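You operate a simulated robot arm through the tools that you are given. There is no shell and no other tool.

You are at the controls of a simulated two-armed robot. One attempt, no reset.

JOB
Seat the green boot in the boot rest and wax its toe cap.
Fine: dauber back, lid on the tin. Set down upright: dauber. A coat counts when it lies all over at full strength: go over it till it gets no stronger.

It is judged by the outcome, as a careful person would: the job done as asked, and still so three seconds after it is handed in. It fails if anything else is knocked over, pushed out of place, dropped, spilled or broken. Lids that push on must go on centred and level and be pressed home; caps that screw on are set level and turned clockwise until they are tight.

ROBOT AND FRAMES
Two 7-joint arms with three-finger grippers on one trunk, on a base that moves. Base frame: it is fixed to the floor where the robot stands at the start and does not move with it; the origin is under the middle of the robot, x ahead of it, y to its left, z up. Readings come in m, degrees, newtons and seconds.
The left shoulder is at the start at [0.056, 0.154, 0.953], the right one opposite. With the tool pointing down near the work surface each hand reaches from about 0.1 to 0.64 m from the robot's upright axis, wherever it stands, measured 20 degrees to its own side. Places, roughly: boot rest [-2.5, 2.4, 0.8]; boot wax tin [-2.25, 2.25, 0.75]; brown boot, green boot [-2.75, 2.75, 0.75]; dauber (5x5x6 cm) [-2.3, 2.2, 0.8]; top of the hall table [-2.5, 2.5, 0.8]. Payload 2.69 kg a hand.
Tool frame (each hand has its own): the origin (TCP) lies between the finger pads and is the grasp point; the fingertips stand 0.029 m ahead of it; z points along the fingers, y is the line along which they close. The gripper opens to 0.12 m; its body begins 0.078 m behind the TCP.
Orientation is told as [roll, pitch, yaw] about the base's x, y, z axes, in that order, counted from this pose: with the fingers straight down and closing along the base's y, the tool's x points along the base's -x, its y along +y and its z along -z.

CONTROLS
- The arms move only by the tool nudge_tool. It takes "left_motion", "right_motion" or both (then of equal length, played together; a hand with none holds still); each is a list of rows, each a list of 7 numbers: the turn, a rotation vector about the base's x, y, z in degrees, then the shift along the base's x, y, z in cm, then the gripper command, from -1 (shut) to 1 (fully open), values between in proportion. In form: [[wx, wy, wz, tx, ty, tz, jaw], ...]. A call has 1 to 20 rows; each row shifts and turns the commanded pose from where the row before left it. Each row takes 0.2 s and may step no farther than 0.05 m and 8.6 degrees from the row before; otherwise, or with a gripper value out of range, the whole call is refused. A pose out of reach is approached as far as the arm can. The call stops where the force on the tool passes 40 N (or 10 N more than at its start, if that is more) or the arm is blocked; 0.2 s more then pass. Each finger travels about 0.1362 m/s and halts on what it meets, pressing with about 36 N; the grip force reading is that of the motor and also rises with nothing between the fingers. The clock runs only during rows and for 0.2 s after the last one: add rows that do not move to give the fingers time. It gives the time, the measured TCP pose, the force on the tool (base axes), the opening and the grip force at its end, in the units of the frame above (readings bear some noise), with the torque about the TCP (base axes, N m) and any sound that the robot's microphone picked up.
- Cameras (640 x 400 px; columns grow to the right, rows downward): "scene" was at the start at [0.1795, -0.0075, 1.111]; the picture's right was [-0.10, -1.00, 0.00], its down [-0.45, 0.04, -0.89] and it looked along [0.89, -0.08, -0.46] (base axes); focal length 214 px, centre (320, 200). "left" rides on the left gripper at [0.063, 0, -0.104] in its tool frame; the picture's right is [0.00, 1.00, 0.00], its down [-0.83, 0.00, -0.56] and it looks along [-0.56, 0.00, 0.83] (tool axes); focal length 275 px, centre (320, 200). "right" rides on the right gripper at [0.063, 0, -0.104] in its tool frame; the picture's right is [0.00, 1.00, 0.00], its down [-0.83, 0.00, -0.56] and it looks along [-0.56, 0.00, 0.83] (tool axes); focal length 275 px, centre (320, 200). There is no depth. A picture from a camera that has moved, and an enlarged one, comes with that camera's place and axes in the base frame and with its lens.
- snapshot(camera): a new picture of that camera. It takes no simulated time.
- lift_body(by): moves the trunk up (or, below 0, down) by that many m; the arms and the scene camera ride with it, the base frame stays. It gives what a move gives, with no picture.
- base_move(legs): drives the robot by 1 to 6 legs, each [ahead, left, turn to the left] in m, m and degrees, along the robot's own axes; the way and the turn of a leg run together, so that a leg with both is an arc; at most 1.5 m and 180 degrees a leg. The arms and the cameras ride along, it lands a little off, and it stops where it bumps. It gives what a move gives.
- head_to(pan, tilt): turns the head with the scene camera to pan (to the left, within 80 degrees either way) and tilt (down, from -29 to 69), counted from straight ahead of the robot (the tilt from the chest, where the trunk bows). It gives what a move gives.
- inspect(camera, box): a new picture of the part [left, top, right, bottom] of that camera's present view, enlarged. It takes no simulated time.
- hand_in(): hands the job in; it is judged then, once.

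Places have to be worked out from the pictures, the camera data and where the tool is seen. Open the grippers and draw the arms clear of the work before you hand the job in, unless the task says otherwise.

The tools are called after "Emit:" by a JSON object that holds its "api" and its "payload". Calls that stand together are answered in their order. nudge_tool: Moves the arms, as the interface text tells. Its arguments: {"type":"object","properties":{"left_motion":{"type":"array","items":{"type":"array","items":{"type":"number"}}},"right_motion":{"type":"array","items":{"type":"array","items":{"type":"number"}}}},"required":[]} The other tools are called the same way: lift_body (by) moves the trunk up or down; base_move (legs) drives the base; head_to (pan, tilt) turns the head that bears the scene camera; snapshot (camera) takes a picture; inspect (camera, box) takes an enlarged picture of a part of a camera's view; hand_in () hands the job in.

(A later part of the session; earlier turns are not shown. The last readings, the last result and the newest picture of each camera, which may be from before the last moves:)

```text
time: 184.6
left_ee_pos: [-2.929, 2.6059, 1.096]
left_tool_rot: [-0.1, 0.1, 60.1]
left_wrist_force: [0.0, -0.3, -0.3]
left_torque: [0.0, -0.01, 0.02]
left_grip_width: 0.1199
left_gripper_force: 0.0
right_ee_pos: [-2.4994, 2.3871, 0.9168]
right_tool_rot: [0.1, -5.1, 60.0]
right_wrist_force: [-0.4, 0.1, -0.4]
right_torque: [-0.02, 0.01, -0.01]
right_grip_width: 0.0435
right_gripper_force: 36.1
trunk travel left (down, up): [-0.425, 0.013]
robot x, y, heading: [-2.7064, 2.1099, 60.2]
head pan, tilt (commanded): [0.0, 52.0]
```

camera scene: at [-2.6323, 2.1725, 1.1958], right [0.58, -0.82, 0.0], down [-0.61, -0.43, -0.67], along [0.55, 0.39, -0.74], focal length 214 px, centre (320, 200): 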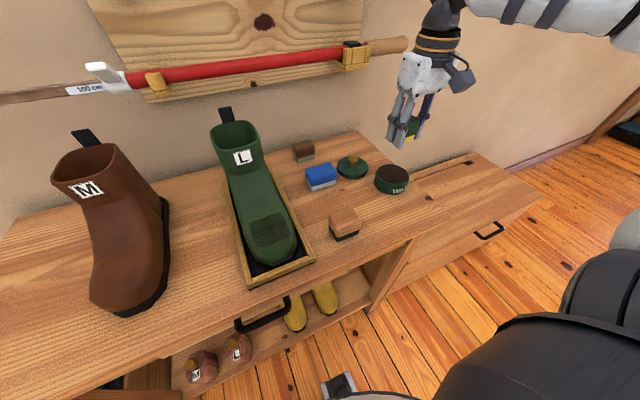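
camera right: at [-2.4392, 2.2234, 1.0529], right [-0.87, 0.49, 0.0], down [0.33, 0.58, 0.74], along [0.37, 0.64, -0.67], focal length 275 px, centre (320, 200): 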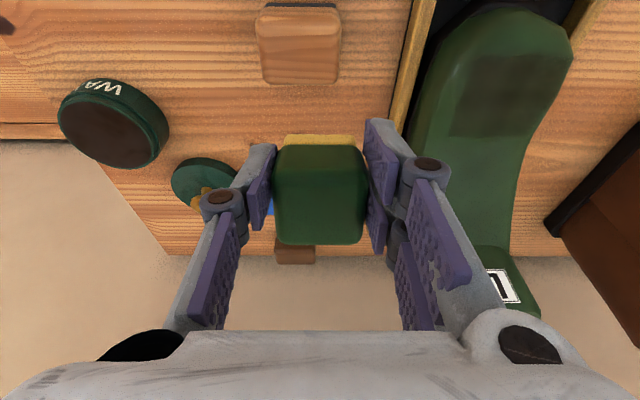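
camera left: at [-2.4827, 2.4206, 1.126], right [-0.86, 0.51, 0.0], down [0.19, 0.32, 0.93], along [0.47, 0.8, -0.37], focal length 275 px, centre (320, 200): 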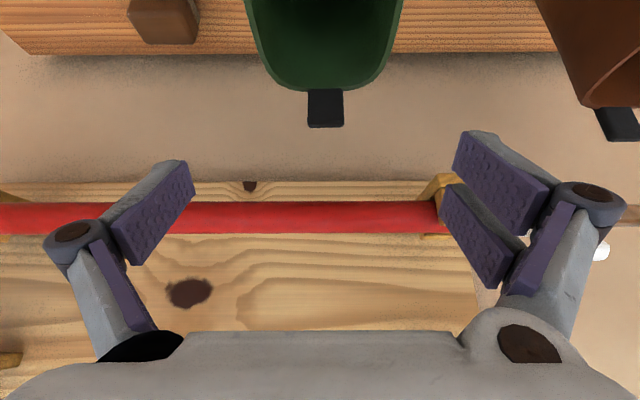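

Still free at 0.917; I lower another 2 mm and check the force.

Emit:
{"api": "nudge_tool", "payload": {"right_motion": [[0, 0, 0, 0, 0, -0.25, -1], [0, 0, 0, 0, 0, 0, -1]]}}

```text
time: 185.2
left_ee_pos: [-2.9289, 2.6065, 1.0968]
left_tool_rot: [-0.2, 0.1, 60.1]
left_wrist_force: [-0.5, 0.7, 0.4]
left_torque: [0.01, 0.01, 0.0]
left_grip_width: 0.12
left_gripper_force: 0.0
right_ee_pos: [-2.498, 2.3868, 0.9155]
right_tool_rot: [0.0, -5.0, 60.1]
right_wrist_force: [-0.2, -0.5, -1.5]
right_torque: [-0.03, 0.0, 0.03]
right_grip_width: 0.0434
right_gripper_force: 35.9
trunk travel left (down, up): [-0.425, 0.013]
robot x, y, heading: [-2.7054, 2.1052, 60.2]
head pan, tilt (commanded): [0.0, 52.0]
```

Another 2 mm down toward contact.

Emit:
{"api": "nudge_tool", "payload": {"right_motion": [[0, 0, 0, 0, 0, -0.2, -1], [0, 0, 0, 0, 0, 0, -1]]}}

```text
time: 185.8
left_ee_pos: [-2.9279, 2.6061, 1.0955]
left_tool_rot: [-0.1, 0.1, 60.1]
left_wrist_force: [-0.2, -0.4, 0.0]
left_torque: [0.01, 0.02, -0.01]
left_grip_width: 0.1198
left_gripper_force: 0.1
right_ee_pos: [-2.5, 2.3857, 0.915]
right_tool_rot: [0.2, -5.0, 59.9]
right_wrist_force: [0.0, -0.2, -0.8]
right_torque: [-0.03, 0.01, 0.0]
right_grip_width: 0.0433
right_gripper_force: 35.9
trunk travel left (down, up): [-0.425, 0.013]
robot x, y, heading: [-2.7067, 2.1117, 60.0]
head pan, tilt (commanded): [0.0, 52.0]
```

Still no force; 2 mm more.

Emit:
{"api": "nudge_tool", "payload": {"right_motion": [[0, 0, 0, 0, 0, -0.2, -1], [0, 0, 0, 0, 0, 0, -1]]}}

```text
time: 186.4
left_ee_pos: [-2.9289, 2.6058, 1.0963]
left_tool_rot: [-0.2, -0.1, 60.1]
left_wrist_force: [0.4, -0.4, -0.1]
left_torque: [0.01, 0.0, -0.01]
left_grip_width: 0.1197
left_gripper_force: 0.0
right_ee_pos: [-2.4991, 2.3865, 0.9125]
right_tool_rot: [0.1, -5.1, 60.0]
right_wrist_force: [-1.3, -0.9, 3.2]
right_torque: [-0.05, -0.05, -0.04]
right_grip_width: 0.0431
right_gripper_force: 35.8
trunk travel left (down, up): [-0.425, 0.013]
robot x, y, heading: [-2.7101, 2.1088, 60.4]
head pan, tilt (commanded): [0.0, 52.0]
```

Touching with 3 N at 0.9125. I press 1.5 mm more and rub the rear part in both directions.

Emit:
{"api": "nudge_tool", "payload": {"right_motion": [[0, 0, 0, 0, 0, -0.15, -1], [0, 0, 0, -1.2, 0.7, 0, -1], [0, 0, 0, 1.2, -0.7, 0, -1], [0, 0, 0, 1.2, -0.7, 0, -1], [0, 0, 0, -1.2, 0.7, 0, -1], [0, 0, 0, -1.2, 0.7, 0, -1], [0, 0, 0, 1.2, -0.7, 0, -1], [0, 0, 0, 1.2, -0.7, 0, -1], [0, 0, 0, -1.2, 0.7, 0, -1], [0, 0, 0, 0.3, 0.52, 0.05, -1], [0, 0, 0, -1.2, 0.7, 0, -1], [0, 0, 0, 1.2, -0.7, 0, -1], [0, 0, 0, 1.2, -0.7, 0, -1], [0, 0, 0, -1.2, 0.7, 0, -1], [0, 0, 0, -0.3, -0.52, -0.05, -1], [0, 0, 0, 0, 0, 0, -1]]}}

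```text
time: 189.8
left_ee_pos: [-2.9278, 2.6053, 1.0961]
left_tool_rot: [-0.2, 0.1, 60.1]
left_wrist_force: [0.7, 1.0, 0.1]
left_torque: [-0.03, 0.02, 0.03]
left_grip_width: 0.12
left_gripper_force: 0.1
right_ee_pos: [-2.4995, 2.3873, 0.9095]
right_tool_rot: [0.2, -5.1, 60.0]
right_wrist_force: [0.8, 2.0, 4.8]
right_torque: [0.04, 0.02, -0.01]
right_grip_width: 0.0432
right_gripper_force: 36.3
trunk travel left (down, up): [-0.425, 0.013]
robot x, y, heading: [-2.7075, 2.1084, 60.4]
head pan, tilt (commanded): [0.0, 52.0]
```

Still in light contact. I repeat a little farther forward, pressing 1 mm more, then lift to compare.

Emit:
{"api": "nudge_tool", "payload": {"right_motion": [[0, 0, 0, 0, 0, -0.1, -1], [0, 0, 0, -1.2, 0.7, 0, -1], [0, 0, 0, 1.2, -0.7, 0, -1], [0, 0, 0, 1.2, -0.7, 0, -1], [0, 0, 0, -1.2, 0.7, 0, -1], [0, 0, 0, -0.4, -0.69, -0.1, -1], [0, 0, 0, -1.2, 0.7, 0, -1], [0, 0, 0, 1.2, -0.7, 0, -1], [0, 0, 0, 1.2, -0.7, 0, -1], [0, 0, 0, -1.2, 0.7, 0, -1], [0, 0, 0, -0.4, -0.69, -0.1, -1], [0, 0, 0, -1.2, 0.7, 0, -1], [0, 0, 0, 1.2, -0.7, 0, -1], [0, 0, 0, 1.2, -0.7, 0, -1], [0, 0, 0, -1.2, 0.7, 0, -1], [0, 0, 0, 0, 0, 0, -1]]}}

Emit:
{"api": "nudge_tool", "payload": {"right_motion": [[0, 0, 0, 0, 0, 3, -1], [0, 0, 0, 3.5, -2, 2.5, -1], [0, 0, 0, 4, -2.3, 0, -1], [0, 0, 0, 4, -2.3, 0, -1], [0, 0, 0, 0, 0, 0, -1]]}}

Emit:
{"api": "inspect", "payload": {"camera": "scene", "box": [322, 190, 362, 222]}}

Emit:
{"api": "inspect", "payload": {"camera": "scene", "box": [315, 180, 375, 245]}}

Emit:
{"api": "snapshot", "payload": {"camera": "right"}}

```text
time: 193.2
left_ee_pos: [-2.9281, 2.6053, 1.0972]
left_tool_rot: [-0.1, 0.0, 60.1]
left_wrist_force: [-0.5, -0.1, 0.5]
left_torque: [-0.01, 0.0, 0.05]
left_grip_width: 0.1199
left_gripper_force: 0.0
right_ee_pos: [-2.5082, 2.3693, 0.9077]
right_tool_rot: [0.2, -5.2, 60.0]
right_wrist_force: [4.2, -2.0, 16.2]
right_torque: [-0.18, -0.1, 0.02]
right_grip_width: 0.0433
right_gripper_force: 36.0
trunk travel left (down, up): [-0.425, 0.013]
robot x, y, heading: [-2.7112, 2.1107, 60.1]
head pan, tilt (commanded): [0.0, 52.0]
```

```text
time: 194.4
left_ee_pos: [-2.9282, 2.6061, 1.0953]
left_tool_rot: [-0.2, 0.2, 60.2]
left_wrist_force: [-0.6, 0.2, -0.6]
left_torque: [-0.02, 0.01, 0.0]
left_grip_width: 0.1198
left_gripper_force: 0.2
right_ee_pos: [-2.3938, 2.3062, 0.9626]
right_tool_rot: [0.2, -4.9, 60.1]
right_wrist_force: [0.7, -0.7, -0.8]
right_torque: [-0.01, -0.05, -0.01]
right_grip_width: 0.0434
right_gripper_force: 36.0
trunk travel left (down, up): [-0.425, 0.013]
robot x, y, heading: [-2.7073, 2.1111, 60.1]
head pan, tilt (commanded): [0.0, 52.0]
```

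```text
12.50 times, centred on (342, 206) of scene
camera zoom: at [-2.6597, 2.1927, 1.1904], right [0.87, -0.5, 0.0], down [-0.39, -0.68, -0.62], along [0.31, 0.53, -0.79], focal length 2681 px, centre (45, 125)
```

zoom: 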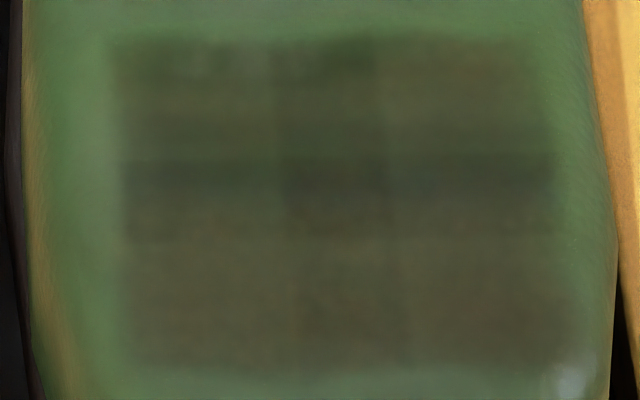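

```text
6.15 times, centred on (345, 212) of scene
camera zoom: at [-2.6597, 2.1927, 1.1904], right [0.87, -0.5, 0.0], down [-0.39, -0.68, -0.62], along [0.31, 0.53, -0.79], focal length 1320 px, centre (166, 123)
```

zoom: 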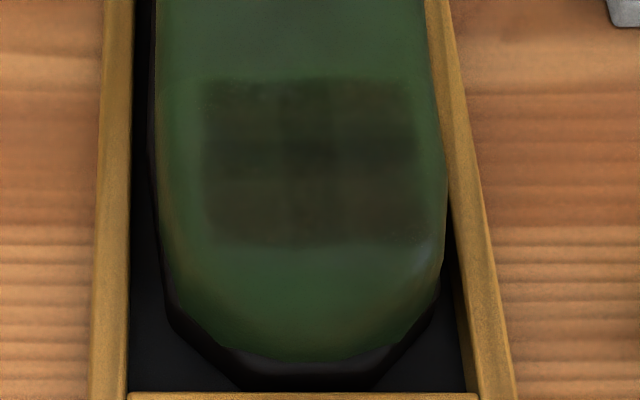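

```text
taken
camera right: at [-2.4308, 2.2426, 1.0614], right [-0.87, 0.5, 0.0], down [0.39, 0.68, 0.63], along [0.31, 0.54, -0.78], focal length 275 px, centre (320, 200)
```

right: 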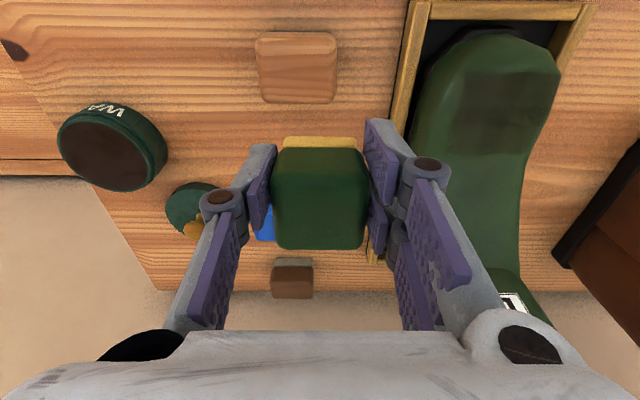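

The close-ups before and after are practically identical, so the patch is at full strength. To be sure nothing of the cap is missed, I test the front slope with a 35-degree tilt and light pressure.

Emit:
{"api": "nudge_tool", "payload": {"right_motion": [[6.5, -3.75, 0, -3.68, 0.19, -0.8, -1], [6.5, -3.75, 0, -3.68, 0.19, -0.8, -1], [6.5, -3.75, 0, -3.68, 0.19, -0.8, -1], [6.5, -3.75, 0, -3.68, 0.19, -0.8, -1], [0, 0, 0, 0, 0, 0, -1]]}}

Emit:
{"api": "snapshot", "payload": {"camera": "right"}}

Emit:
{"api": "snapshot", "payload": {"camera": "scene"}}

```text
time: 195.6
left_ee_pos: [-2.9272, 2.6055, 1.0958]
left_tool_rot: [0.0, 0.2, 60.1]
left_wrist_force: [-0.1, 0.8, 0.3]
left_torque: [0.01, 0.03, -0.01]
left_grip_width: 0.1199
left_gripper_force: 0.2
right_ee_pos: [-2.5411, 2.3228, 0.9294]
right_tool_rot: [0.1, -35.1, 60.0]
right_wrist_force: [0.0, -0.2, -0.9]
right_torque: [0.0, 0.05, 0.02]
right_grip_width: 0.0432
right_gripper_force: 36.3
right hand out of reach, approached as far as the arm can: row 4
trunk travel left (down, up): [-0.425, 0.013]
robot x, y, heading: [-2.7084, 2.1107, 60.3]
head pan, tilt (commanded): [0.0, 52.0]
```

```text
taken
camera right: at [-2.5983, 2.226, 0.9801], right [-0.87, 0.5, 0.0], down [0.18, 0.31, 0.93], along [0.46, 0.81, -0.36], focal length 275 px, centre (320, 200)
```

right: 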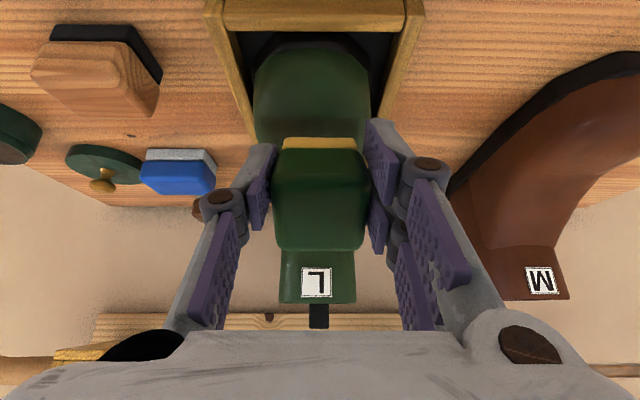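

```text
taken
camera scene: at [-2.6587, 2.192, 1.1904], right [0.87, -0.5, 0.0], down [-0.39, -0.68, -0.62], along [0.31, 0.53, -0.79], focal length 214 px, centre (320, 200)
```

scene: 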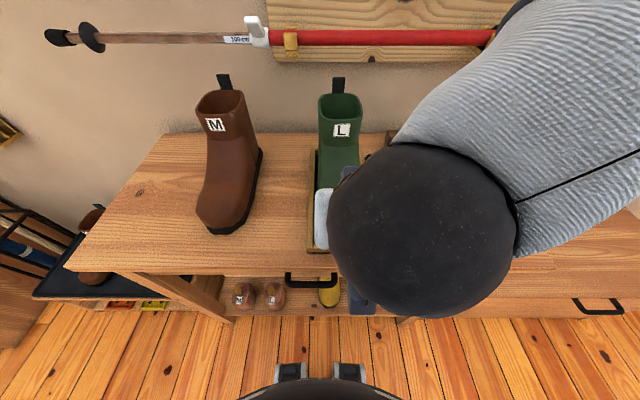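

The arm is near its limit but in place in front of the toe. I advance along the tool axis toward the front slope in small steps.

Emit:
{"api": "nudge_tool", "payload": {"right_motion": [[0, 0, 0, 0.29, 0.5, -0.82, -1], [0, 0, 0, 0.29, 0.5, -0.82, -1], [0, 0, 0, 0.14, 0.25, -0.41, -1], [0, 0, 0, 0, 0, 0, -1]]}}

Emit:
{"api": "snapshot", "payload": {"camera": "right"}}

```text
time: 196.6
left_ee_pos: [-2.9274, 2.6057, 1.0962]
left_tool_rot: [-0.1, 0.1, 60.1]
left_wrist_force: [0.5, 0.8, 0.1]
left_torque: [0.0, 0.01, -0.02]
left_grip_width: 0.1198
left_gripper_force: 0.1
right_ee_pos: [-2.5367, 2.3343, 0.9103]
right_tool_rot: [0.2, -35.0, 60.0]
right_wrist_force: [0.4, 0.6, -0.8]
right_torque: [0.01, 0.02, 0.04]
right_grip_width: 0.0432
right_gripper_force: 36.1
trunk travel left (down, up): [-0.425, 0.013]
robot x, y, heading: [-2.7105, 2.1091, 59.9]
head pan, tilt (commanded): [0.0, 52.0]
```

```text
taken
camera right: at [-2.5928, 2.2368, 0.9613], right [-0.87, 0.5, 0.0], down [0.18, 0.31, 0.93], along [0.46, 0.81, -0.36], focal length 275 px, centre (320, 200)
```

right: 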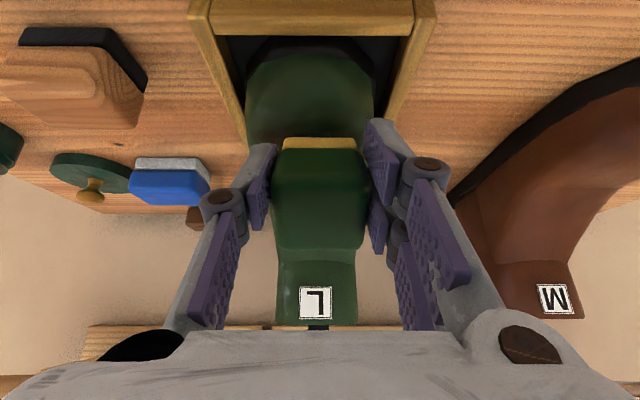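

The felt is about 1 cm from the front slope. I go down and slightly back toward the toe tip until light contact.

Emit:
{"api": "nudge_tool", "payload": {"right_motion": [[0, 0, 0, -0.2, -0.35, -0.7, -1], [0, 0, 0, -0.2, -0.35, -0.5, -1], [0, 0, 0, 0, 0, 0, -1]]}}

```text
time: 197.4
left_ee_pos: [-2.9286, 2.6045, 1.0959]
left_tool_rot: [-0.1, 0.1, 60.2]
left_wrist_force: [0.6, 0.8, -0.2]
left_torque: [-0.03, 0.02, 0.0]
left_grip_width: 0.12
left_gripper_force: 0.0
right_ee_pos: [-2.54, 2.3293, 0.8999]
right_tool_rot: [0.0, -35.0, 59.9]
right_wrist_force: [0.5, 0.1, -0.8]
right_torque: [-0.05, 0.02, 0.0]
right_grip_width: 0.0431
right_gripper_force: 35.8
trunk travel left (down, up): [-0.425, 0.013]
robot x, y, heading: [-2.7095, 2.1112, 60.0]
head pan, tilt (commanded): [0.0, 52.0]
```

Still free at 0.900. I lower 5 mm more in two steps.

Emit:
{"api": "nudge_tool", "payload": {"right_motion": [[0, 0, 0, 0, 0, -0.3, -1], [0, 0, 0, 0, 0, -0.2, -1], [0, 0, 0, 0, 0, 0, -1]]}}

```text
time: 198.2
left_ee_pos: [-2.9285, 2.6053, 1.0963]
left_tool_rot: [-0.1, 0.1, 60.1]
left_wrist_force: [-0.7, 0.3, -0.3]
left_torque: [-0.01, 0.0, 0.03]
left_grip_width: 0.12
left_gripper_force: 0.0
right_ee_pos: [-2.541, 2.3291, 0.8947]
right_tool_rot: [0.1, -35.1, 59.9]
right_wrist_force: [-0.1, -0.8, 0.8]
right_torque: [-0.01, -0.03, -0.01]
right_grip_width: 0.0433
right_gripper_force: 35.7
trunk travel left (down, up): [-0.425, 0.013]
robot x, y, heading: [-2.71, 2.1089, 60.1]
head pan, tilt (commanded): [0.0, 52.0]
```

Emit:
{"api": "nudge_tool", "payload": {"right_motion": [[0, 0, 0, 0, 0, -0.2, -1], [0, 0, 0, 0, 0, 0, -1]]}}

```text
time: 198.8
left_ee_pos: [-2.9284, 2.6048, 1.0974]
left_tool_rot: [-0.1, 0.0, 60.1]
left_wrist_force: [-0.3, 0.5, -0.1]
left_torque: [0.02, -0.01, 0.01]
left_grip_width: 0.1201
left_gripper_force: 0.1
right_ee_pos: [-2.5425, 2.3287, 0.8946]
right_tool_rot: [0.1, -35.1, 60.0]
right_wrist_force: [-0.6, -3.4, 11.4]
right_torque: [-0.04, -0.3, -0.08]
right_grip_width: 0.0434
right_gripper_force: 36.6
right hand out of reach, approached as far as the arm can: row 1
trunk travel left (down, up): [-0.425, 0.013]
robot x, y, heading: [-2.7054, 2.1062, 60.1]
head pan, tilt (commanded): [0.0, 52.0]
```

Light contact (11 N) on the front slope. I stroke sideways here.

Emit:
{"api": "nudge_tool", "payload": {"right_motion": [[0, 0, 0, -1.2, 0.7, 0, -1], [0, 0, 0, 1.2, -0.7, 0, -1], [0, 0, 0, 1.2, -0.7, 0, -1], [0, 0, 0, -1.2, 0.7, 0, -1], [0, 0, 0, -1.2, 0.7, 0, -1], [0, 0, 0, 1.2, -0.7, 0, -1], [0, 0, 0, 1.2, -0.7, 0, -1], [0, 0, 0, -1.2, 0.7, 0, -1], [0, 0, 0, 0, 0, 0, -1]]}}

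Emit:
{"api": "nudge_tool", "payload": {"right_motion": [[0, 0, 0, 0, 0, 2.5, -1], [0, 0, 0, 0, 0, 3, -1], [-6.5, 3.75, 0, 4, -2.0, 1, -1], [-6.5, 3.75, 0, 4, -2.0, 0, -1], [-6.5, 3.75, 0, 4, -2.0, 0, -1], [-6.5, 3.75, 0, 2, -1.0, 0, -1], [0, 0, 0, 0, 0, 0, -1]]}}

Emit:
{"api": "inspect", "payload": {"camera": "scene", "box": [315, 180, 375, 245]}}

Emit:
{"api": "snapshot", "payload": {"camera": "right"}}

```text
time: 200.8
left_ee_pos: [-2.9287, 2.6059, 1.096]
left_tool_rot: [-0.1, 0.1, 60.1]
left_wrist_force: [0.4, 0.2, 0.1]
left_torque: [0.01, 0.01, -0.02]
left_grip_width: 0.1201
left_gripper_force: 0.0
right_ee_pos: [-2.5464, 2.34, 0.8942]
right_tool_rot: [0.2, -35.2, 60.0]
right_wrist_force: [-0.3, 0.6, -1.3]
right_torque: [0.02, 0.0, -0.03]
right_grip_width: 0.0428
right_gripper_force: 36.5
right hand out of reach, approached as far as the arm can: row 3
trunk travel left (down, up): [-0.425, 0.013]
robot x, y, heading: [-2.7077, 2.1063, 60.5]
head pan, tilt (commanded): [0.0, 52.0]
```

```text
time: 202.4
left_ee_pos: [-2.9292, 2.6052, 1.095]
left_tool_rot: [0.0, 0.1, 60.1]
left_wrist_force: [-0.7, 0.0, -0.6]
left_torque: [-0.03, 0.01, -0.01]
left_grip_width: 0.1198
left_gripper_force: 0.2
right_ee_pos: [-2.407, 2.2702, 0.9589]
right_tool_rot: [0.2, -4.9, 60.0]
right_wrist_force: [0.1, 0.3, -1.3]
right_torque: [0.0, -0.01, 0.03]
right_grip_width: 0.0434
right_gripper_force: 36.1
trunk travel left (down, up): [-0.425, 0.013]
robot x, y, heading: [-2.706, 2.1106, 60.3]
head pan, tilt (commanded): [0.0, 52.0]
```

```text
6.15 times, centred on (345, 212) of scene
camera zoom: at [-2.6595, 2.192, 1.1905], right [0.87, -0.5, 0.0], down [-0.39, -0.68, -0.62], along [0.31, 0.53, -0.79], focal length 1320 px, centre (166, 123)
```

zoom: 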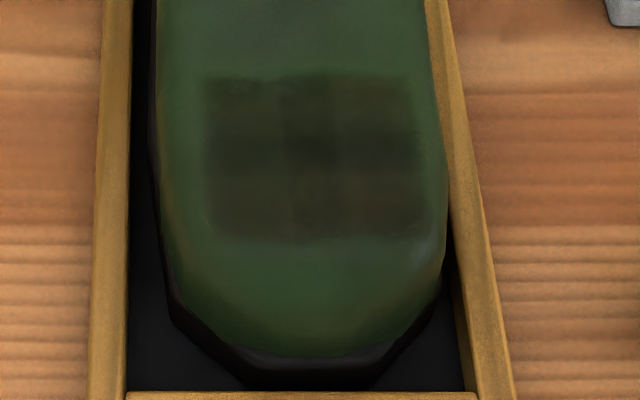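

```text
taken
camera right: at [-2.4436, 2.2075, 1.0578], right [-0.87, 0.5, 0.0], down [0.39, 0.68, 0.63], along [0.31, 0.54, -0.78], focal length 275 px, centre (320, 200)
```

right: 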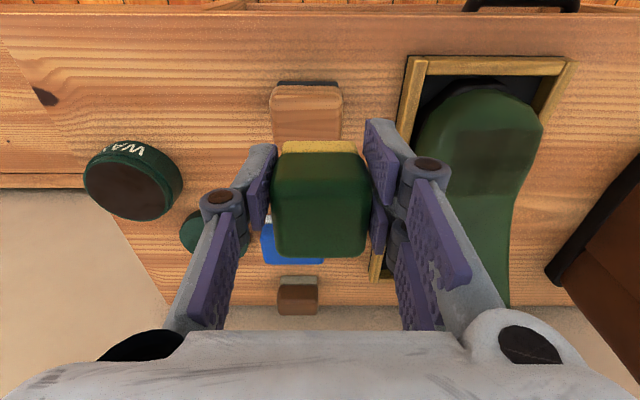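

No new coat appeared on the front slope, so the coat area ends there. I move the hand camera over the cap for a closer look at the patch's evenness.

Emit:
{"api": "nudge_tool", "payload": {"right_motion": [[0, 0, 0, -1.57, 4.15, 0.65, -1], [0, 0, 0, -1.57, 4.15, 0.65, -1], [0, 0, 0, -1.57, 4.15, 0.65, -1], [0, 0, 0, -1.57, 4.15, 0.65, -1], [0, 0, 0, 0, 0, 0, -1]]}}

Emit:
{"api": "inspect", "payload": {"camera": "right", "box": [240, 0, 410, 130]}}

Emit:
{"api": "snapshot", "payload": {"camera": "right"}}

```text
time: 203.6
left_ee_pos: [-2.9284, 2.6063, 1.0965]
left_tool_rot: [-0.1, 0.1, 60.0]
left_wrist_force: [-0.2, 0.6, 0.6]
left_torque: [-0.03, 0.0, -0.01]
left_grip_width: 0.1201
left_gripper_force: 0.0
right_ee_pos: [-2.4689, 2.4365, 0.9839]
right_tool_rot: [0.2, -5.0, 60.0]
right_wrist_force: [-0.6, -1.5, -0.4]
right_torque: [-0.02, 0.04, 0.04]
right_grip_width: 0.0432
right_gripper_force: 35.6
trunk travel left (down, up): [-0.425, 0.013]
robot x, y, heading: [-2.7085, 2.1107, 60.0]
head pan, tilt (commanded): [0.0, 52.0]
```

```text
3.08 times, centred on (325, 65) of right
camera zoom: at [-2.506, 2.3735, 1.0829], right [-0.87, 0.5, 0.0], down [0.39, 0.68, 0.63], along [0.31, 0.55, -0.78], focal length 847 px, centre (305, 615)
```

zoom: 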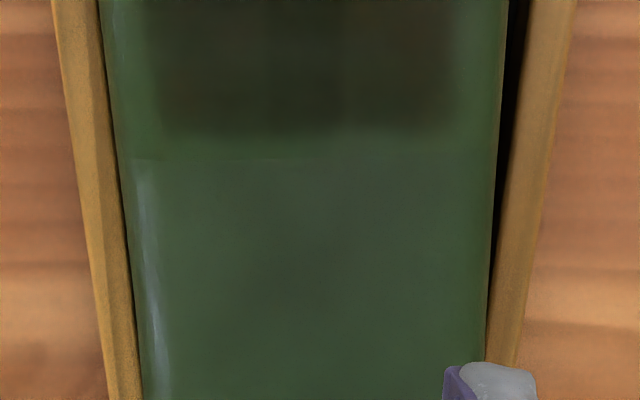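

```text
taken
camera right: at [-2.506, 2.3735, 1.0829], right [-0.87, 0.5, 0.0], down [0.39, 0.68, 0.63], along [0.31, 0.55, -0.78], focal length 275 px, centre (320, 200)
```

right: 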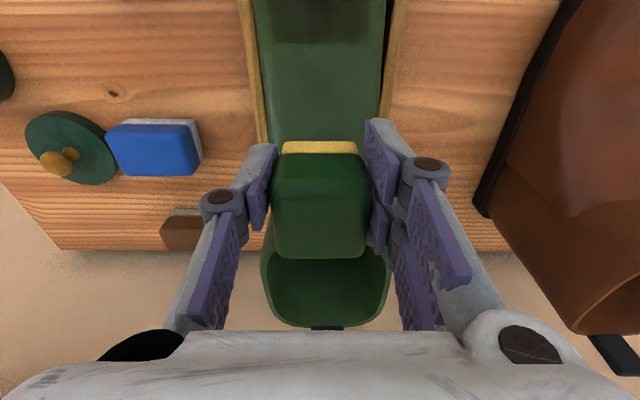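

The seam lies just behind the patch's rear edge. I move the camera 4.5 cm toward me to see the whole patch from above.

Emit:
{"api": "nudge_tool", "payload": {"right_motion": [[0, 0, 0, -2.25, -3.9, 0, -1], [0, 0, 0, 0, 0, 0, -1]]}}

Emit:
{"api": "inspect", "payload": {"camera": "right", "box": [240, 0, 410, 130]}}

```text
time: 204.2
left_ee_pos: [-2.9282, 2.6069, 1.0963]
left_tool_rot: [-0.1, 0.1, 60.1]
left_wrist_force: [0.1, 0.5, -0.1]
left_torque: [-0.03, -0.01, 0.02]
left_grip_width: 0.1201
left_gripper_force: 0.1
right_ee_pos: [-2.4953, 2.3999, 0.9842]
right_tool_rot: [0.1, -5.0, 60.0]
right_wrist_force: [0.3, 0.1, -0.7]
right_torque: [-0.03, 0.0, 0.0]
right_grip_width: 0.0433
right_gripper_force: 36.1
trunk travel left (down, up): [-0.425, 0.013]
robot x, y, heading: [-2.7088, 2.107, 60.2]
head pan, tilt (commanded): [0.0, 52.0]
```

```text
3.08 times, centred on (325, 65) of right
camera zoom: at [-2.5315, 2.3358, 1.083], right [-0.87, 0.5, 0.0], down [0.39, 0.68, 0.63], along [0.31, 0.54, -0.78], focal length 847 px, centre (305, 615)
```

zoom: 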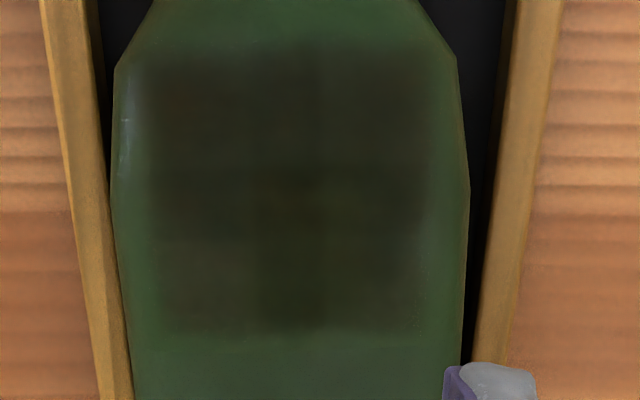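

From above the patch covers the cap's top evenly, the rear row perhaps a shade lighter. I take a magnified baseline, then do one more pass over the rear row.

Emit:
{"api": "inspect", "payload": {"camera": "right", "box": [270, 10, 370, 115]}}

Emit:
{"api": "nudge_tool", "payload": {"right_motion": [[0, 0, 0, 0, 0, -3, -1], [0, 0, 0, 0, 0, -2.5, -1], [0, 0, 0, 0, 0, -0.8, -1], [0, 0, 0, 0, 0, -0.3, -1], [0, 0, 0, 0, 0, 0, -1]]}}

```text
3.81 times, centred on (320, 62) of right
camera zoom: at [-2.5315, 2.3358, 1.083], right [-0.87, 0.5, 0.0], down [0.39, 0.68, 0.63], along [0.31, 0.54, -0.78], focal length 1049 px, centre (320, 724)
```

zoom: 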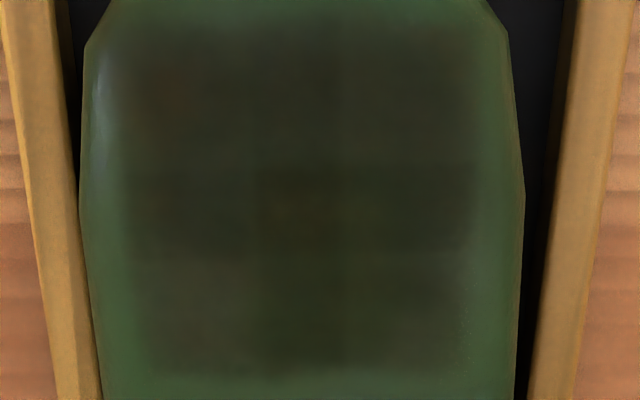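

```text
time: 205.4
left_ee_pos: [-2.9277, 2.6057, 1.0961]
left_tool_rot: [0.0, 0.1, 60.0]
left_wrist_force: [0.6, -0.4, 0.3]
left_torque: [0.0, 0.01, 0.03]
left_grip_width: 0.1202
left_gripper_force: 0.0
right_ee_pos: [-2.4925, 2.3979, 0.9171]
right_tool_rot: [0.1, -5.0, 60.0]
right_wrist_force: [0.3, 0.6, -1.6]
right_torque: [-0.05, 0.01, -0.01]
right_grip_width: 0.0434
right_gripper_force: 36.5
trunk travel left (down, up): [-0.425, 0.013]
robot x, y, heading: [-2.706, 2.1078, 60.3]
head pan, tilt (commanded): [0.0, 52.0]
```

At z=0.917 over the rear row, no contact yet. I lower 3 mm.

Emit:
{"api": "nudge_tool", "payload": {"right_motion": [[0, 0, 0, 0, 0, -0.3, -1], [0, 0, 0, 0, 0, 0, -1]]}}

```text
time: 206.0
left_ee_pos: [-2.9291, 2.606, 1.0964]
left_tool_rot: [-0.2, 0.0, 60.0]
left_wrist_force: [-0.1, 0.3, 0.5]
left_torque: [0.01, 0.04, -0.02]
left_grip_width: 0.1199
left_gripper_force: 0.1
right_ee_pos: [-2.4934, 2.3966, 0.9148]
right_tool_rot: [0.2, -5.3, 60.0]
right_wrist_force: [-4.1, -4.7, 9.5]
right_torque: [0.05, -0.32, -0.1]
right_grip_width: 0.0429
right_gripper_force: 36.0
trunk travel left (down, up): [-0.425, 0.013]
robot x, y, heading: [-2.7109, 2.1117, 60.0]
head pan, tilt (commanded): [0.0, 52.0]
```

Contact with 9.5 N. I rub side to side over the rear row and then 6 mm and 12 mm farther forward.

Emit:
{"api": "nudge_tool", "payload": {"right_motion": [[0, 0, 0, -1.3, 0.75, 0, -1], [0, 0, 0, 1.3, -0.75, 0, -1], [0, 0, 0, 1.3, -0.75, 0, -1], [0, 0, 0, -1.3, 0.75, 0, -1], [0, 0, 0, -0.3, -0.52, -0.2, -1], [0, 0, 0, -1.3, 0.75, 0, -1], [0, 0, 0, 1.3, -0.75, 0, -1], [0, 0, 0, 1.3, -0.75, 0, -1], [0, 0, 0, -1.3, 0.75, 0, -1], [0, 0, 0, -0.3, -0.52, -0.2, -1], [0, 0, 0, -1.3, 0.75, 0, -1], [0, 0, 0, 1.3, -0.75, 0, -1], [0, 0, 0, 1.3, -0.75, 0, -1], [0, 0, 0, -1.3, 0.75, 0, -1], [0, 0, 0, 0, 0, 0, -1]]}}

```text
time: 209.2
left_ee_pos: [-2.9291, 2.6061, 1.0958]
left_tool_rot: [-0.1, 0.2, 60.1]
left_wrist_force: [0.1, 0.0, -0.8]
left_torque: [0.01, 0.03, -0.02]
left_grip_width: 0.12
left_gripper_force: 0.1
right_ee_pos: [-2.4977, 2.3868, 0.9139]
right_tool_rot: [0.2, -5.0, 59.9]
right_wrist_force: [0.0, -0.4, -0.5]
right_torque: [-0.01, -0.01, 0.01]
right_grip_width: 0.0432
right_gripper_force: 35.9
trunk travel left (down, up): [-0.425, 0.013]
robot x, y, heading: [-2.7104, 2.1107, 59.7]
head pan, tilt (commanded): [0.0, 52.0]
```

The last strokes ran light. I press 4 mm lower and repeat here and a little forward.

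Emit:
{"api": "nudge_tool", "payload": {"right_motion": [[0, 0, 0, 0, 0, -0.25, -1], [0, 0, 0, 0, 0, 0, -1]]}}

```text
time: 209.8
left_ee_pos: [-2.9282, 2.6061, 1.0969]
left_tool_rot: [-0.1, 0.1, 60.0]
left_wrist_force: [0.1, -0.6, -0.3]
left_torque: [-0.01, -0.01, 0.01]
left_grip_width: 0.1201
left_gripper_force: 0.1
right_ee_pos: [-2.4981, 2.386, 0.9102]
right_tool_rot: [0.1, -5.0, 60.0]
right_wrist_force: [-0.8, -0.1, -1.1]
right_torque: [-0.02, 0.05, 0.04]
right_grip_width: 0.0434
right_gripper_force: 35.8
trunk travel left (down, up): [-0.425, 0.013]
robot x, y, heading: [-2.7062, 2.1099, 60.1]
head pan, tilt (commanded): [0.0, 52.0]
```

Emit:
{"api": "nudge_tool", "payload": {"right_motion": [[0, 0, 0, 0, 0, -0.25, -1], [0, 0, 0, 0, 0, 0, -1]]}}

```text
time: 210.4
left_ee_pos: [-2.9289, 2.6044, 1.0965]
left_tool_rot: [-0.1, 0.2, 60.0]
left_wrist_force: [-0.6, -0.1, 1.5]
left_torque: [0.0, -0.03, 0.02]
left_grip_width: 0.1201
left_gripper_force: 0.1
right_ee_pos: [-2.4986, 2.3867, 0.908]
right_tool_rot: [0.2, -5.0, 60.0]
right_wrist_force: [0.7, -0.1, -1.4]
right_torque: [-0.01, -0.01, -0.01]
right_grip_width: 0.0436
right_gripper_force: 36.1
trunk travel left (down, up): [-0.425, 0.013]
robot x, y, heading: [-2.7093, 2.1099, 60.0]
head pan, tilt (commanded): [0.0, 52.0]
```

Still free at 0.908. I lower 2 mm more.

Emit:
{"api": "nudge_tool", "payload": {"right_motion": [[0, 0, 0, 0, 0, -0.2, -1], [0, 0, 0, 0, 0, 0, -1]]}}

```text
time: 211.0
left_ee_pos: [-2.9278, 2.6058, 1.0965]
left_tool_rot: [-0.1, 0.2, 60.2]
left_wrist_force: [-0.2, -0.8, -0.2]
left_torque: [0.01, -0.02, -0.01]
left_grip_width: 0.1199
left_gripper_force: 0.1
right_ee_pos: [-2.4982, 2.387, 0.9054]
right_tool_rot: [0.2, -5.1, 60.0]
right_wrist_force: [0.4, 0.8, -0.7]
right_torque: [0.0, 0.01, 0.02]
right_grip_width: 0.0435
right_gripper_force: 36.5
trunk travel left (down, up): [-0.425, 0.013]
robot x, y, heading: [-2.7089, 2.1121, 60.3]
head pan, tilt (commanded): [0.0, 52.0]
```

Emit:
{"api": "nudge_tool", "payload": {"right_motion": [[0, 0, 0, 0, 0, -0.2, -1], [0, 0, 0, 0, 0, 0, -1]]}}

Emit:
{"api": "snapshot", "payload": {"camera": "right"}}

```text
time: 211.6
left_ee_pos: [-2.9286, 2.6057, 1.097]
left_tool_rot: [-0.1, 0.0, 60.2]
left_wrist_force: [-0.2, 0.2, -0.1]
left_torque: [0.01, 0.01, -0.01]
left_grip_width: 0.1199
left_gripper_force: 0.1
right_ee_pos: [-2.4989, 2.3869, 0.9041]
right_tool_rot: [0.1, -5.3, 60.0]
right_wrist_force: [-0.7, 0.3, 14.8]
right_torque: [0.03, 0.18, -0.01]
right_grip_width: 0.0432
right_gripper_force: 36.6
trunk travel left (down, up): [-0.425, 0.013]
robot x, y, heading: [-2.712, 2.1065, 60.3]
head pan, tilt (commanded): [0.0, 52.0]
```

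```text
taken
camera right: at [-2.5349, 2.3232, 1.003], right [-0.87, 0.5, 0.0], down [0.39, 0.67, 0.63], along [0.31, 0.55, -0.78], focal length 275 px, centre (320, 200)
```

right: 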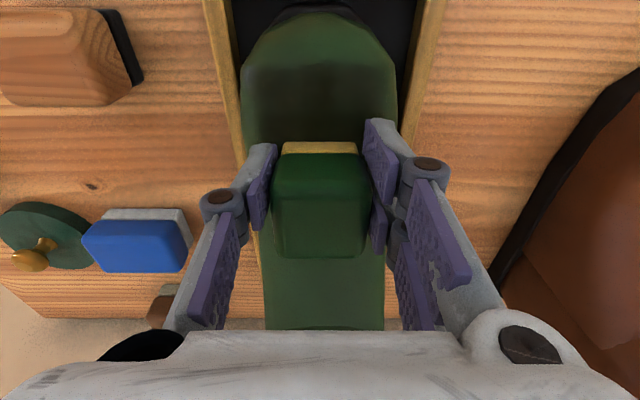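

Contact with 15 N, felt still about 1 cm ahead of the fingertips. I rub here, then step forward and rub again.

Emit:
{"api": "nudge_tool", "payload": {"right_motion": [[0, 0, 0, -1.2, 0.7, 0, -1], [0, 0, 0, 1.2, -0.7, 0, -1], [0, 0, 0, 1.2, -0.7, 0, -1], [0, 0, 0, -1.2, 0.7, 0, -1], [0, 0, 0, -1.2, 0.7, 0, -1], [0, 0, 0, 1.2, -0.7, 0, -1], [0, 0, 0, 1.2, -0.7, 0, -1], [0, 0, 0, -1.2, 0.7, 0, -1], [0, 0, 0, 0.35, 0.6, 0.1, -1], [0, 0, 0, -1.2, 0.7, 0, -1], [0, 0, 0, 1.2, -0.7, 0, -1], [0, 0, 0, 1.2, -0.7, 0, -1], [0, 0, 0, -1.2, 0.7, 0, -1], [0, 0, 0, 0, 0, 0, -1]]}}

Emit:
{"api": "nudge_tool", "payload": {"right_motion": [[0, 0, 0, 0, 0, 4, -1], [0, 0, 0, 0, 0, 4, -1], [0, 0, 0, 0, 0, 0, -1]]}}

Emit:
{"api": "inspect", "payload": {"camera": "right", "box": [270, 10, 370, 115]}}

Emit:
{"api": "snapshot", "payload": {"camera": "right"}}

```text
time: 214.6
left_ee_pos: [-2.9285, 2.6034, 1.0969]
left_tool_rot: [-0.1, 0.0, 60.0]
left_wrist_force: [0.2, 0.4, 0.6]
left_torque: [0.0, 0.0, -0.03]
left_grip_width: 0.1202
left_gripper_force: 0.0
right_ee_pos: [-2.4925, 2.3913, 0.9037]
right_tool_rot: [0.2, -5.1, 59.9]
right_wrist_force: [-1.6, -20.0, 12.7]
right_torque: [-0.18, -0.26, -0.41]
right_grip_width: 0.0434
right_gripper_force: 36.0
trunk travel left (down, up): [-0.425, 0.013]
robot x, y, heading: [-2.7096, 2.1063, 60.1]
head pan, tilt (commanded): [0.0, 52.0]
```

```text
time: 215.4
left_ee_pos: [-2.9278, 2.6058, 1.0964]
left_tool_rot: [-0.1, 0.1, 60.2]
left_wrist_force: [-0.3, -0.2, 0.2]
left_torque: [0.0, 0.01, 0.0]
left_grip_width: 0.1201
left_gripper_force: 0.1
right_ee_pos: [-2.494, 2.3938, 0.9845]
right_tool_rot: [0.1, -5.0, 60.0]
right_wrist_force: [-0.1, 0.4, -1.0]
right_torque: [-0.05, -0.02, -0.02]
right_grip_width: 0.0433
right_gripper_force: 36.3
trunk travel left (down, up): [-0.425, 0.013]
robot x, y, heading: [-2.7063, 2.1091, 60.3]
head pan, tilt (commanded): [0.0, 52.0]
```

```text
3.81 times, centred on (320, 62) of right
camera zoom: at [-2.531, 2.3305, 1.0837], right [-0.87, 0.5, 0.0], down [0.39, 0.68, 0.63], along [0.31, 0.54, -0.78], focal length 1049 px, centre (320, 724)
```

zoom: 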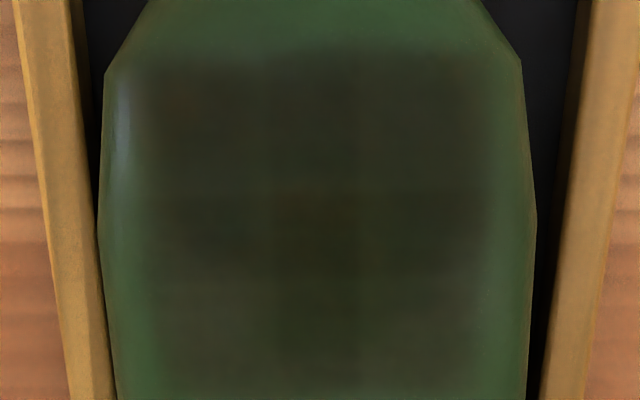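

```text
taken
camera right: at [-2.531, 2.3305, 1.0837], right [-0.87, 0.5, 0.0], down [0.39, 0.68, 0.63], along [0.31, 0.54, -0.78], focal length 275 px, centre (320, 200)
```

right: 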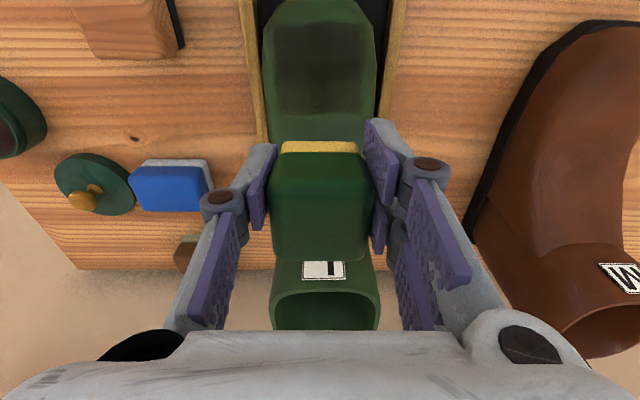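

The patch looks unchanged, so it is at full strength. As a last check that the cap's sides are not part of the coat area, I try the right shoulder with the dauber rolled 30 degrees.

Emit:
{"api": "nudge_tool", "payload": {"right_motion": [[3.75, 6.5, 0, 1.95, -1.47, -0.5, -1], [3.75, 6.5, 0, 1.95, -1.47, -0.5, -1], [3.75, 6.5, 0, 1.95, -1.47, -0.5, -1], [3.75, 6.5, 0, 1.95, -1.47, -0.5, -1], [0, 0, 0, 0, 0, 0, -1]]}}

Emit:
{"api": "snapshot", "payload": {"camera": "scene"}}

Emit:
{"api": "snapshot", "payload": {"camera": "right"}}

```text
time: 216.6
left_ee_pos: [-2.9295, 2.6054, 1.0966]
left_tool_rot: [-0.3, 0.1, 60.1]
left_wrist_force: [0.3, 0.5, -0.2]
left_torque: [-0.03, 0.0, -0.01]
left_grip_width: 0.12
left_gripper_force: 0.1
right_ee_pos: [-2.4159, 2.3349, 0.963]
right_tool_rot: [30.3, -4.3, 57.6]
right_wrist_force: [0.6, -0.3, -1.5]
right_torque: [0.01, 0.01, -0.04]
right_grip_width: 0.0434
right_gripper_force: 35.8
trunk travel left (down, up): [-0.425, 0.013]
robot x, y, heading: [-2.7095, 2.1132, 60.0]
head pan, tilt (commanded): [0.0, 52.0]
```

```text
taken
camera scene: at [-2.6596, 2.1925, 1.1904], right [0.87, -0.5, 0.0], down [-0.39, -0.68, -0.62], along [0.31, 0.53, -0.79], focal length 214 px, centre (320, 200)
```

scene: 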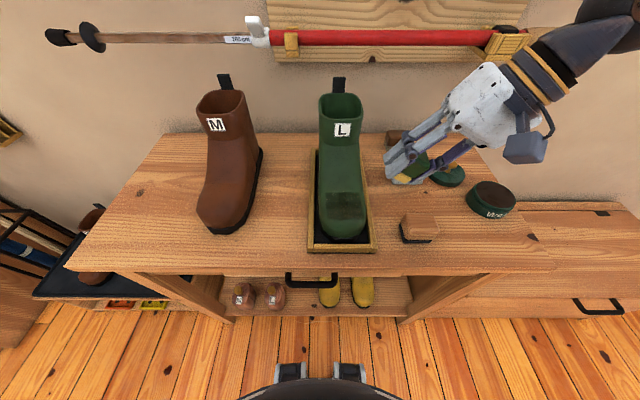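

```text
taken
camera right: at [-2.4091, 2.2462, 1.0497], right [-0.75, 0.43, 0.5], down [0.66, 0.52, 0.54], along [-0.03, 0.74, -0.67], focal length 275 px, centre (320, 200)
```

right: 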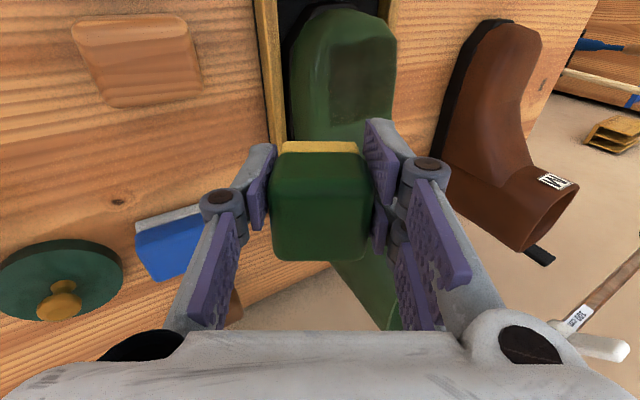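

Rolled 30 degrees with a clear path to the right shoulder. I advance along the tool axis 7 cm, then slowly.

Emit:
{"api": "nudge_tool", "payload": {"right_motion": [[0, 0, 0, -1.3, 0.75, -2.6, -1], [0, 0, 0, -1.3, 0.75, -2.6, -1], [0, 0, 0, -0.43, 0.25, -0.87, -1], [0, 0, 0, 0, 0, 0, -1]]}}

Emit:
{"api": "inspect", "payload": {"camera": "scene", "box": [300, 150, 420, 260]}}

```text
time: 217.6
left_ee_pos: [-2.9293, 2.6052, 1.0958]
left_tool_rot: [-0.1, 0.1, 60.1]
left_wrist_force: [-0.1, -0.2, -0.7]
left_torque: [0.02, -0.04, 0.01]
left_grip_width: 0.1199
left_gripper_force: 0.0
right_ee_pos: [-2.4463, 2.3493, 0.9023]
right_tool_rot: [30.3, -4.4, 57.5]
right_wrist_force: [0.9, -0.7, -1.3]
right_torque: [-0.02, -0.02, 0.01]
right_grip_width: 0.043
right_gripper_force: 36.3
trunk travel left (down, up): [-0.425, 0.013]
robot x, y, heading: [-2.7097, 2.1081, 60.0]
head pan, tilt (commanded): [0.0, 52.0]
```

```text
3.64 times, centred on (360, 205) of scene
camera zoom: at [-2.6594, 2.1922, 1.1904], right [0.87, -0.5, 0.0], down [-0.39, -0.68, -0.62], along [0.31, 0.53, -0.79], focal length 780 px, centre (174, 182)
```

zoom: 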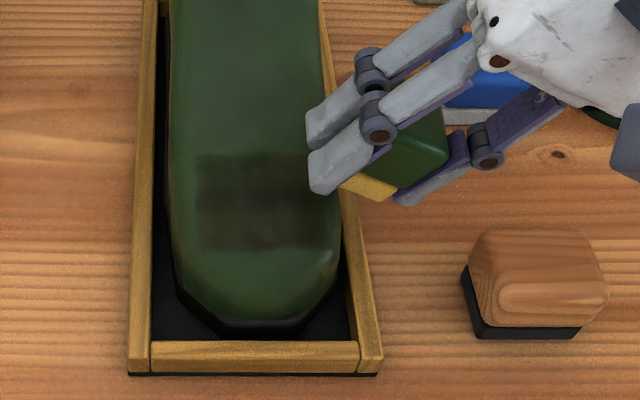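

The felt is close to the right shoulder; upper fingers clear the boot top. I advance 1 cm more in small steps.

Emit:
{"api": "nudge_tool", "payload": {"right_motion": [[0, 0, 0, -0.26, 0.15, -0.52, -1], [0, 0, 0, -0.17, 0.1, -0.35, -1], [0, 0, 0, 0, 0, 0, -1]]}}

```text
time: 218.4
left_ee_pos: [-2.9282, 2.6061, 1.096]
left_tool_rot: [-0.2, 0.1, 60.1]
left_wrist_force: [-0.1, -0.4, 0.4]
left_torque: [0.0, 0.01, 0.0]
left_grip_width: 0.12
left_gripper_force: 0.1
right_ee_pos: [-2.4509, 2.3535, 0.8957]
right_tool_rot: [30.3, -4.4, 57.4]
right_wrist_force: [-0.4, -0.8, -0.3]
right_torque: [0.01, -0.01, 0.0]
right_grip_width: 0.0434
right_gripper_force: 36.3
trunk travel left (down, up): [-0.425, 0.013]
robot x, y, heading: [-2.7075, 2.1118, 60.4]
head pan, tilt (commanded): [0.0, 52.0]
```

Free still; another 6 mm in two steps.

Emit:
{"api": "nudge_tool", "payload": {"right_motion": [[0, 0, 0, -0.13, 0.08, -0.26, -1], [0, 0, 0, -0.13, 0.08, -0.26, -1], [0, 0, 0, 0, 0, 0, -1]]}}

```text
time: 219.2
left_ee_pos: [-2.9268, 2.6058, 1.0967]
left_tool_rot: [-0.1, 0.0, 59.9]
left_wrist_force: [0.4, 0.2, 0.3]
left_torque: [0.01, -0.02, 0.0]
left_grip_width: 0.1196
left_gripper_force: 0.1
right_ee_pos: [-2.4516, 2.3562, 0.8911]
right_tool_rot: [30.5, -4.6, 57.3]
right_wrist_force: [13.9, -9.8, 20.9]
right_torque: [-0.18, 0.03, 0.1]
right_grip_width: 0.0437
right_gripper_force: 36.0
trunk travel left (down, up): [-0.425, 0.013]
robot x, y, heading: [-2.7104, 2.1083, 60.1]
head pan, tilt (commanded): [0.0, 52.0]
```

Solid contact on the right shoulder (27 N). I ease slightly, stroke along the boot's length and lift away to look.

Emit:
{"api": "nudge_tool", "payload": {"right_motion": [[0, 0, 0, 0.06, -0.04, 0.13, -1], [0, 0, 0, 0.6, 1.04, 0, -1], [0, 0, 0, -0.6, -1.04, 0, -1], [0, 0, 0, -0.6, -1.04, 0, -1], [0, 0, 0, 0.6, 1.04, 0, -1], [0, 0, 0, 0.6, 1.04, 0, -1], [0, 0, 0, -0.6, -1.04, 0, -1], [0, 0, 0, 0, 0, 0, -1]]}}

Emit:
{"api": "nudge_tool", "payload": {"right_motion": [[0, 0, 0, 1.3, -0.75, 2.6, -1], [0, 0, 0, 1.3, -0.75, 2.6, -1], [0, 0, 0, 1.73, -1, 2, -1], [0, 0, 0, 3.5, -2, 0, -1], [0, 0, 0, 0, 0, 0, -1]]}}

Emit:
{"api": "inspect", "payload": {"camera": "scene", "box": [315, 180, 375, 245]}}

Emit:
{"api": "snapshot", "payload": {"camera": "right"}}

```text
time: 221.0
left_ee_pos: [-2.9272, 2.6053, 1.0964]
left_tool_rot: [-0.1, 0.1, 60.1]
left_wrist_force: [-0.2, -0.5, 0.0]
left_torque: [0.03, -0.02, -0.02]
left_grip_width: 0.1201
left_gripper_force: 0.1
right_ee_pos: [-2.4522, 2.3546, 0.8899]
right_tool_rot: [30.3, -4.4, 57.5]
right_wrist_force: [7.4, 1.3, 8.8]
right_torque: [0.01, 0.06, -0.01]
right_grip_width: 0.0432
right_gripper_force: 35.8
trunk travel left (down, up): [-0.425, 0.013]
robot x, y, heading: [-2.7104, 2.1095, 59.8]
head pan, tilt (commanded): [0.0, 52.0]
```

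```text
time: 222.2
left_ee_pos: [-2.9295, 2.6067, 1.0954]
left_tool_rot: [-0.2, 0.1, 60.1]
left_wrist_force: [0.3, 0.1, 0.2]
left_torque: [-0.01, -0.01, 0.02]
left_grip_width: 0.1199
left_gripper_force: 0.0
right_ee_pos: [-2.3767, 2.3103, 0.9613]
right_tool_rot: [30.1, -4.3, 57.5]
right_wrist_force: [0.0, -0.3, -0.9]
right_torque: [-0.01, -0.01, -0.03]
right_grip_width: 0.0432
right_gripper_force: 35.8
trunk travel left (down, up): [-0.425, 0.013]
robot x, y, heading: [-2.7054, 2.109, 59.9]
head pan, tilt (commanded): [0.0, 52.0]
```

```text
6.15 times, centred on (345, 212) of scene
camera zoom: at [-2.6597, 2.1926, 1.1904], right [0.87, -0.5, 0.0], down [-0.39, -0.68, -0.62], along [0.31, 0.53, -0.79], focal length 1320 px, centre (166, 123)
```

zoom: 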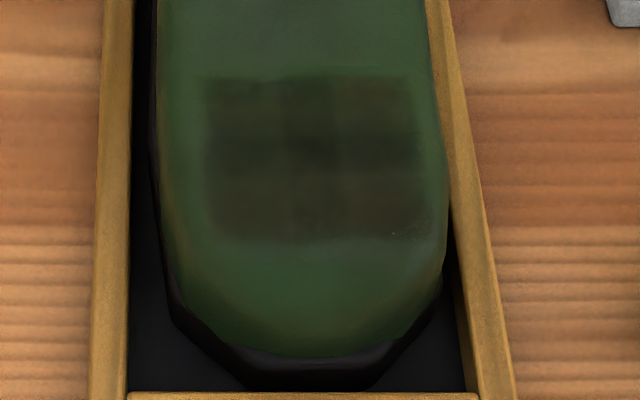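

```text
taken
camera right: at [-2.3705, 2.2226, 1.0474], right [-0.75, 0.43, 0.5], down [0.66, 0.52, 0.54], along [-0.03, 0.74, -0.67], focal length 275 px, centre (320, 200)
```

right: 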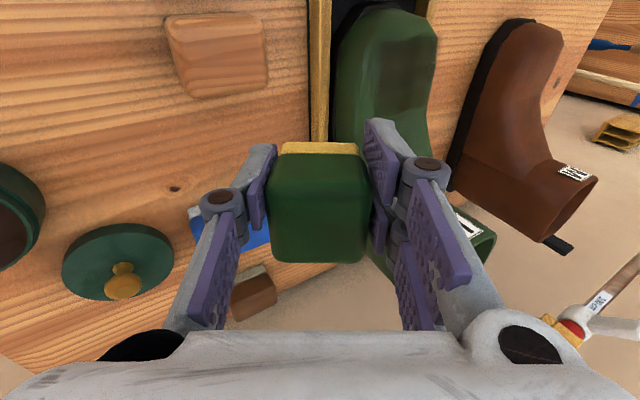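

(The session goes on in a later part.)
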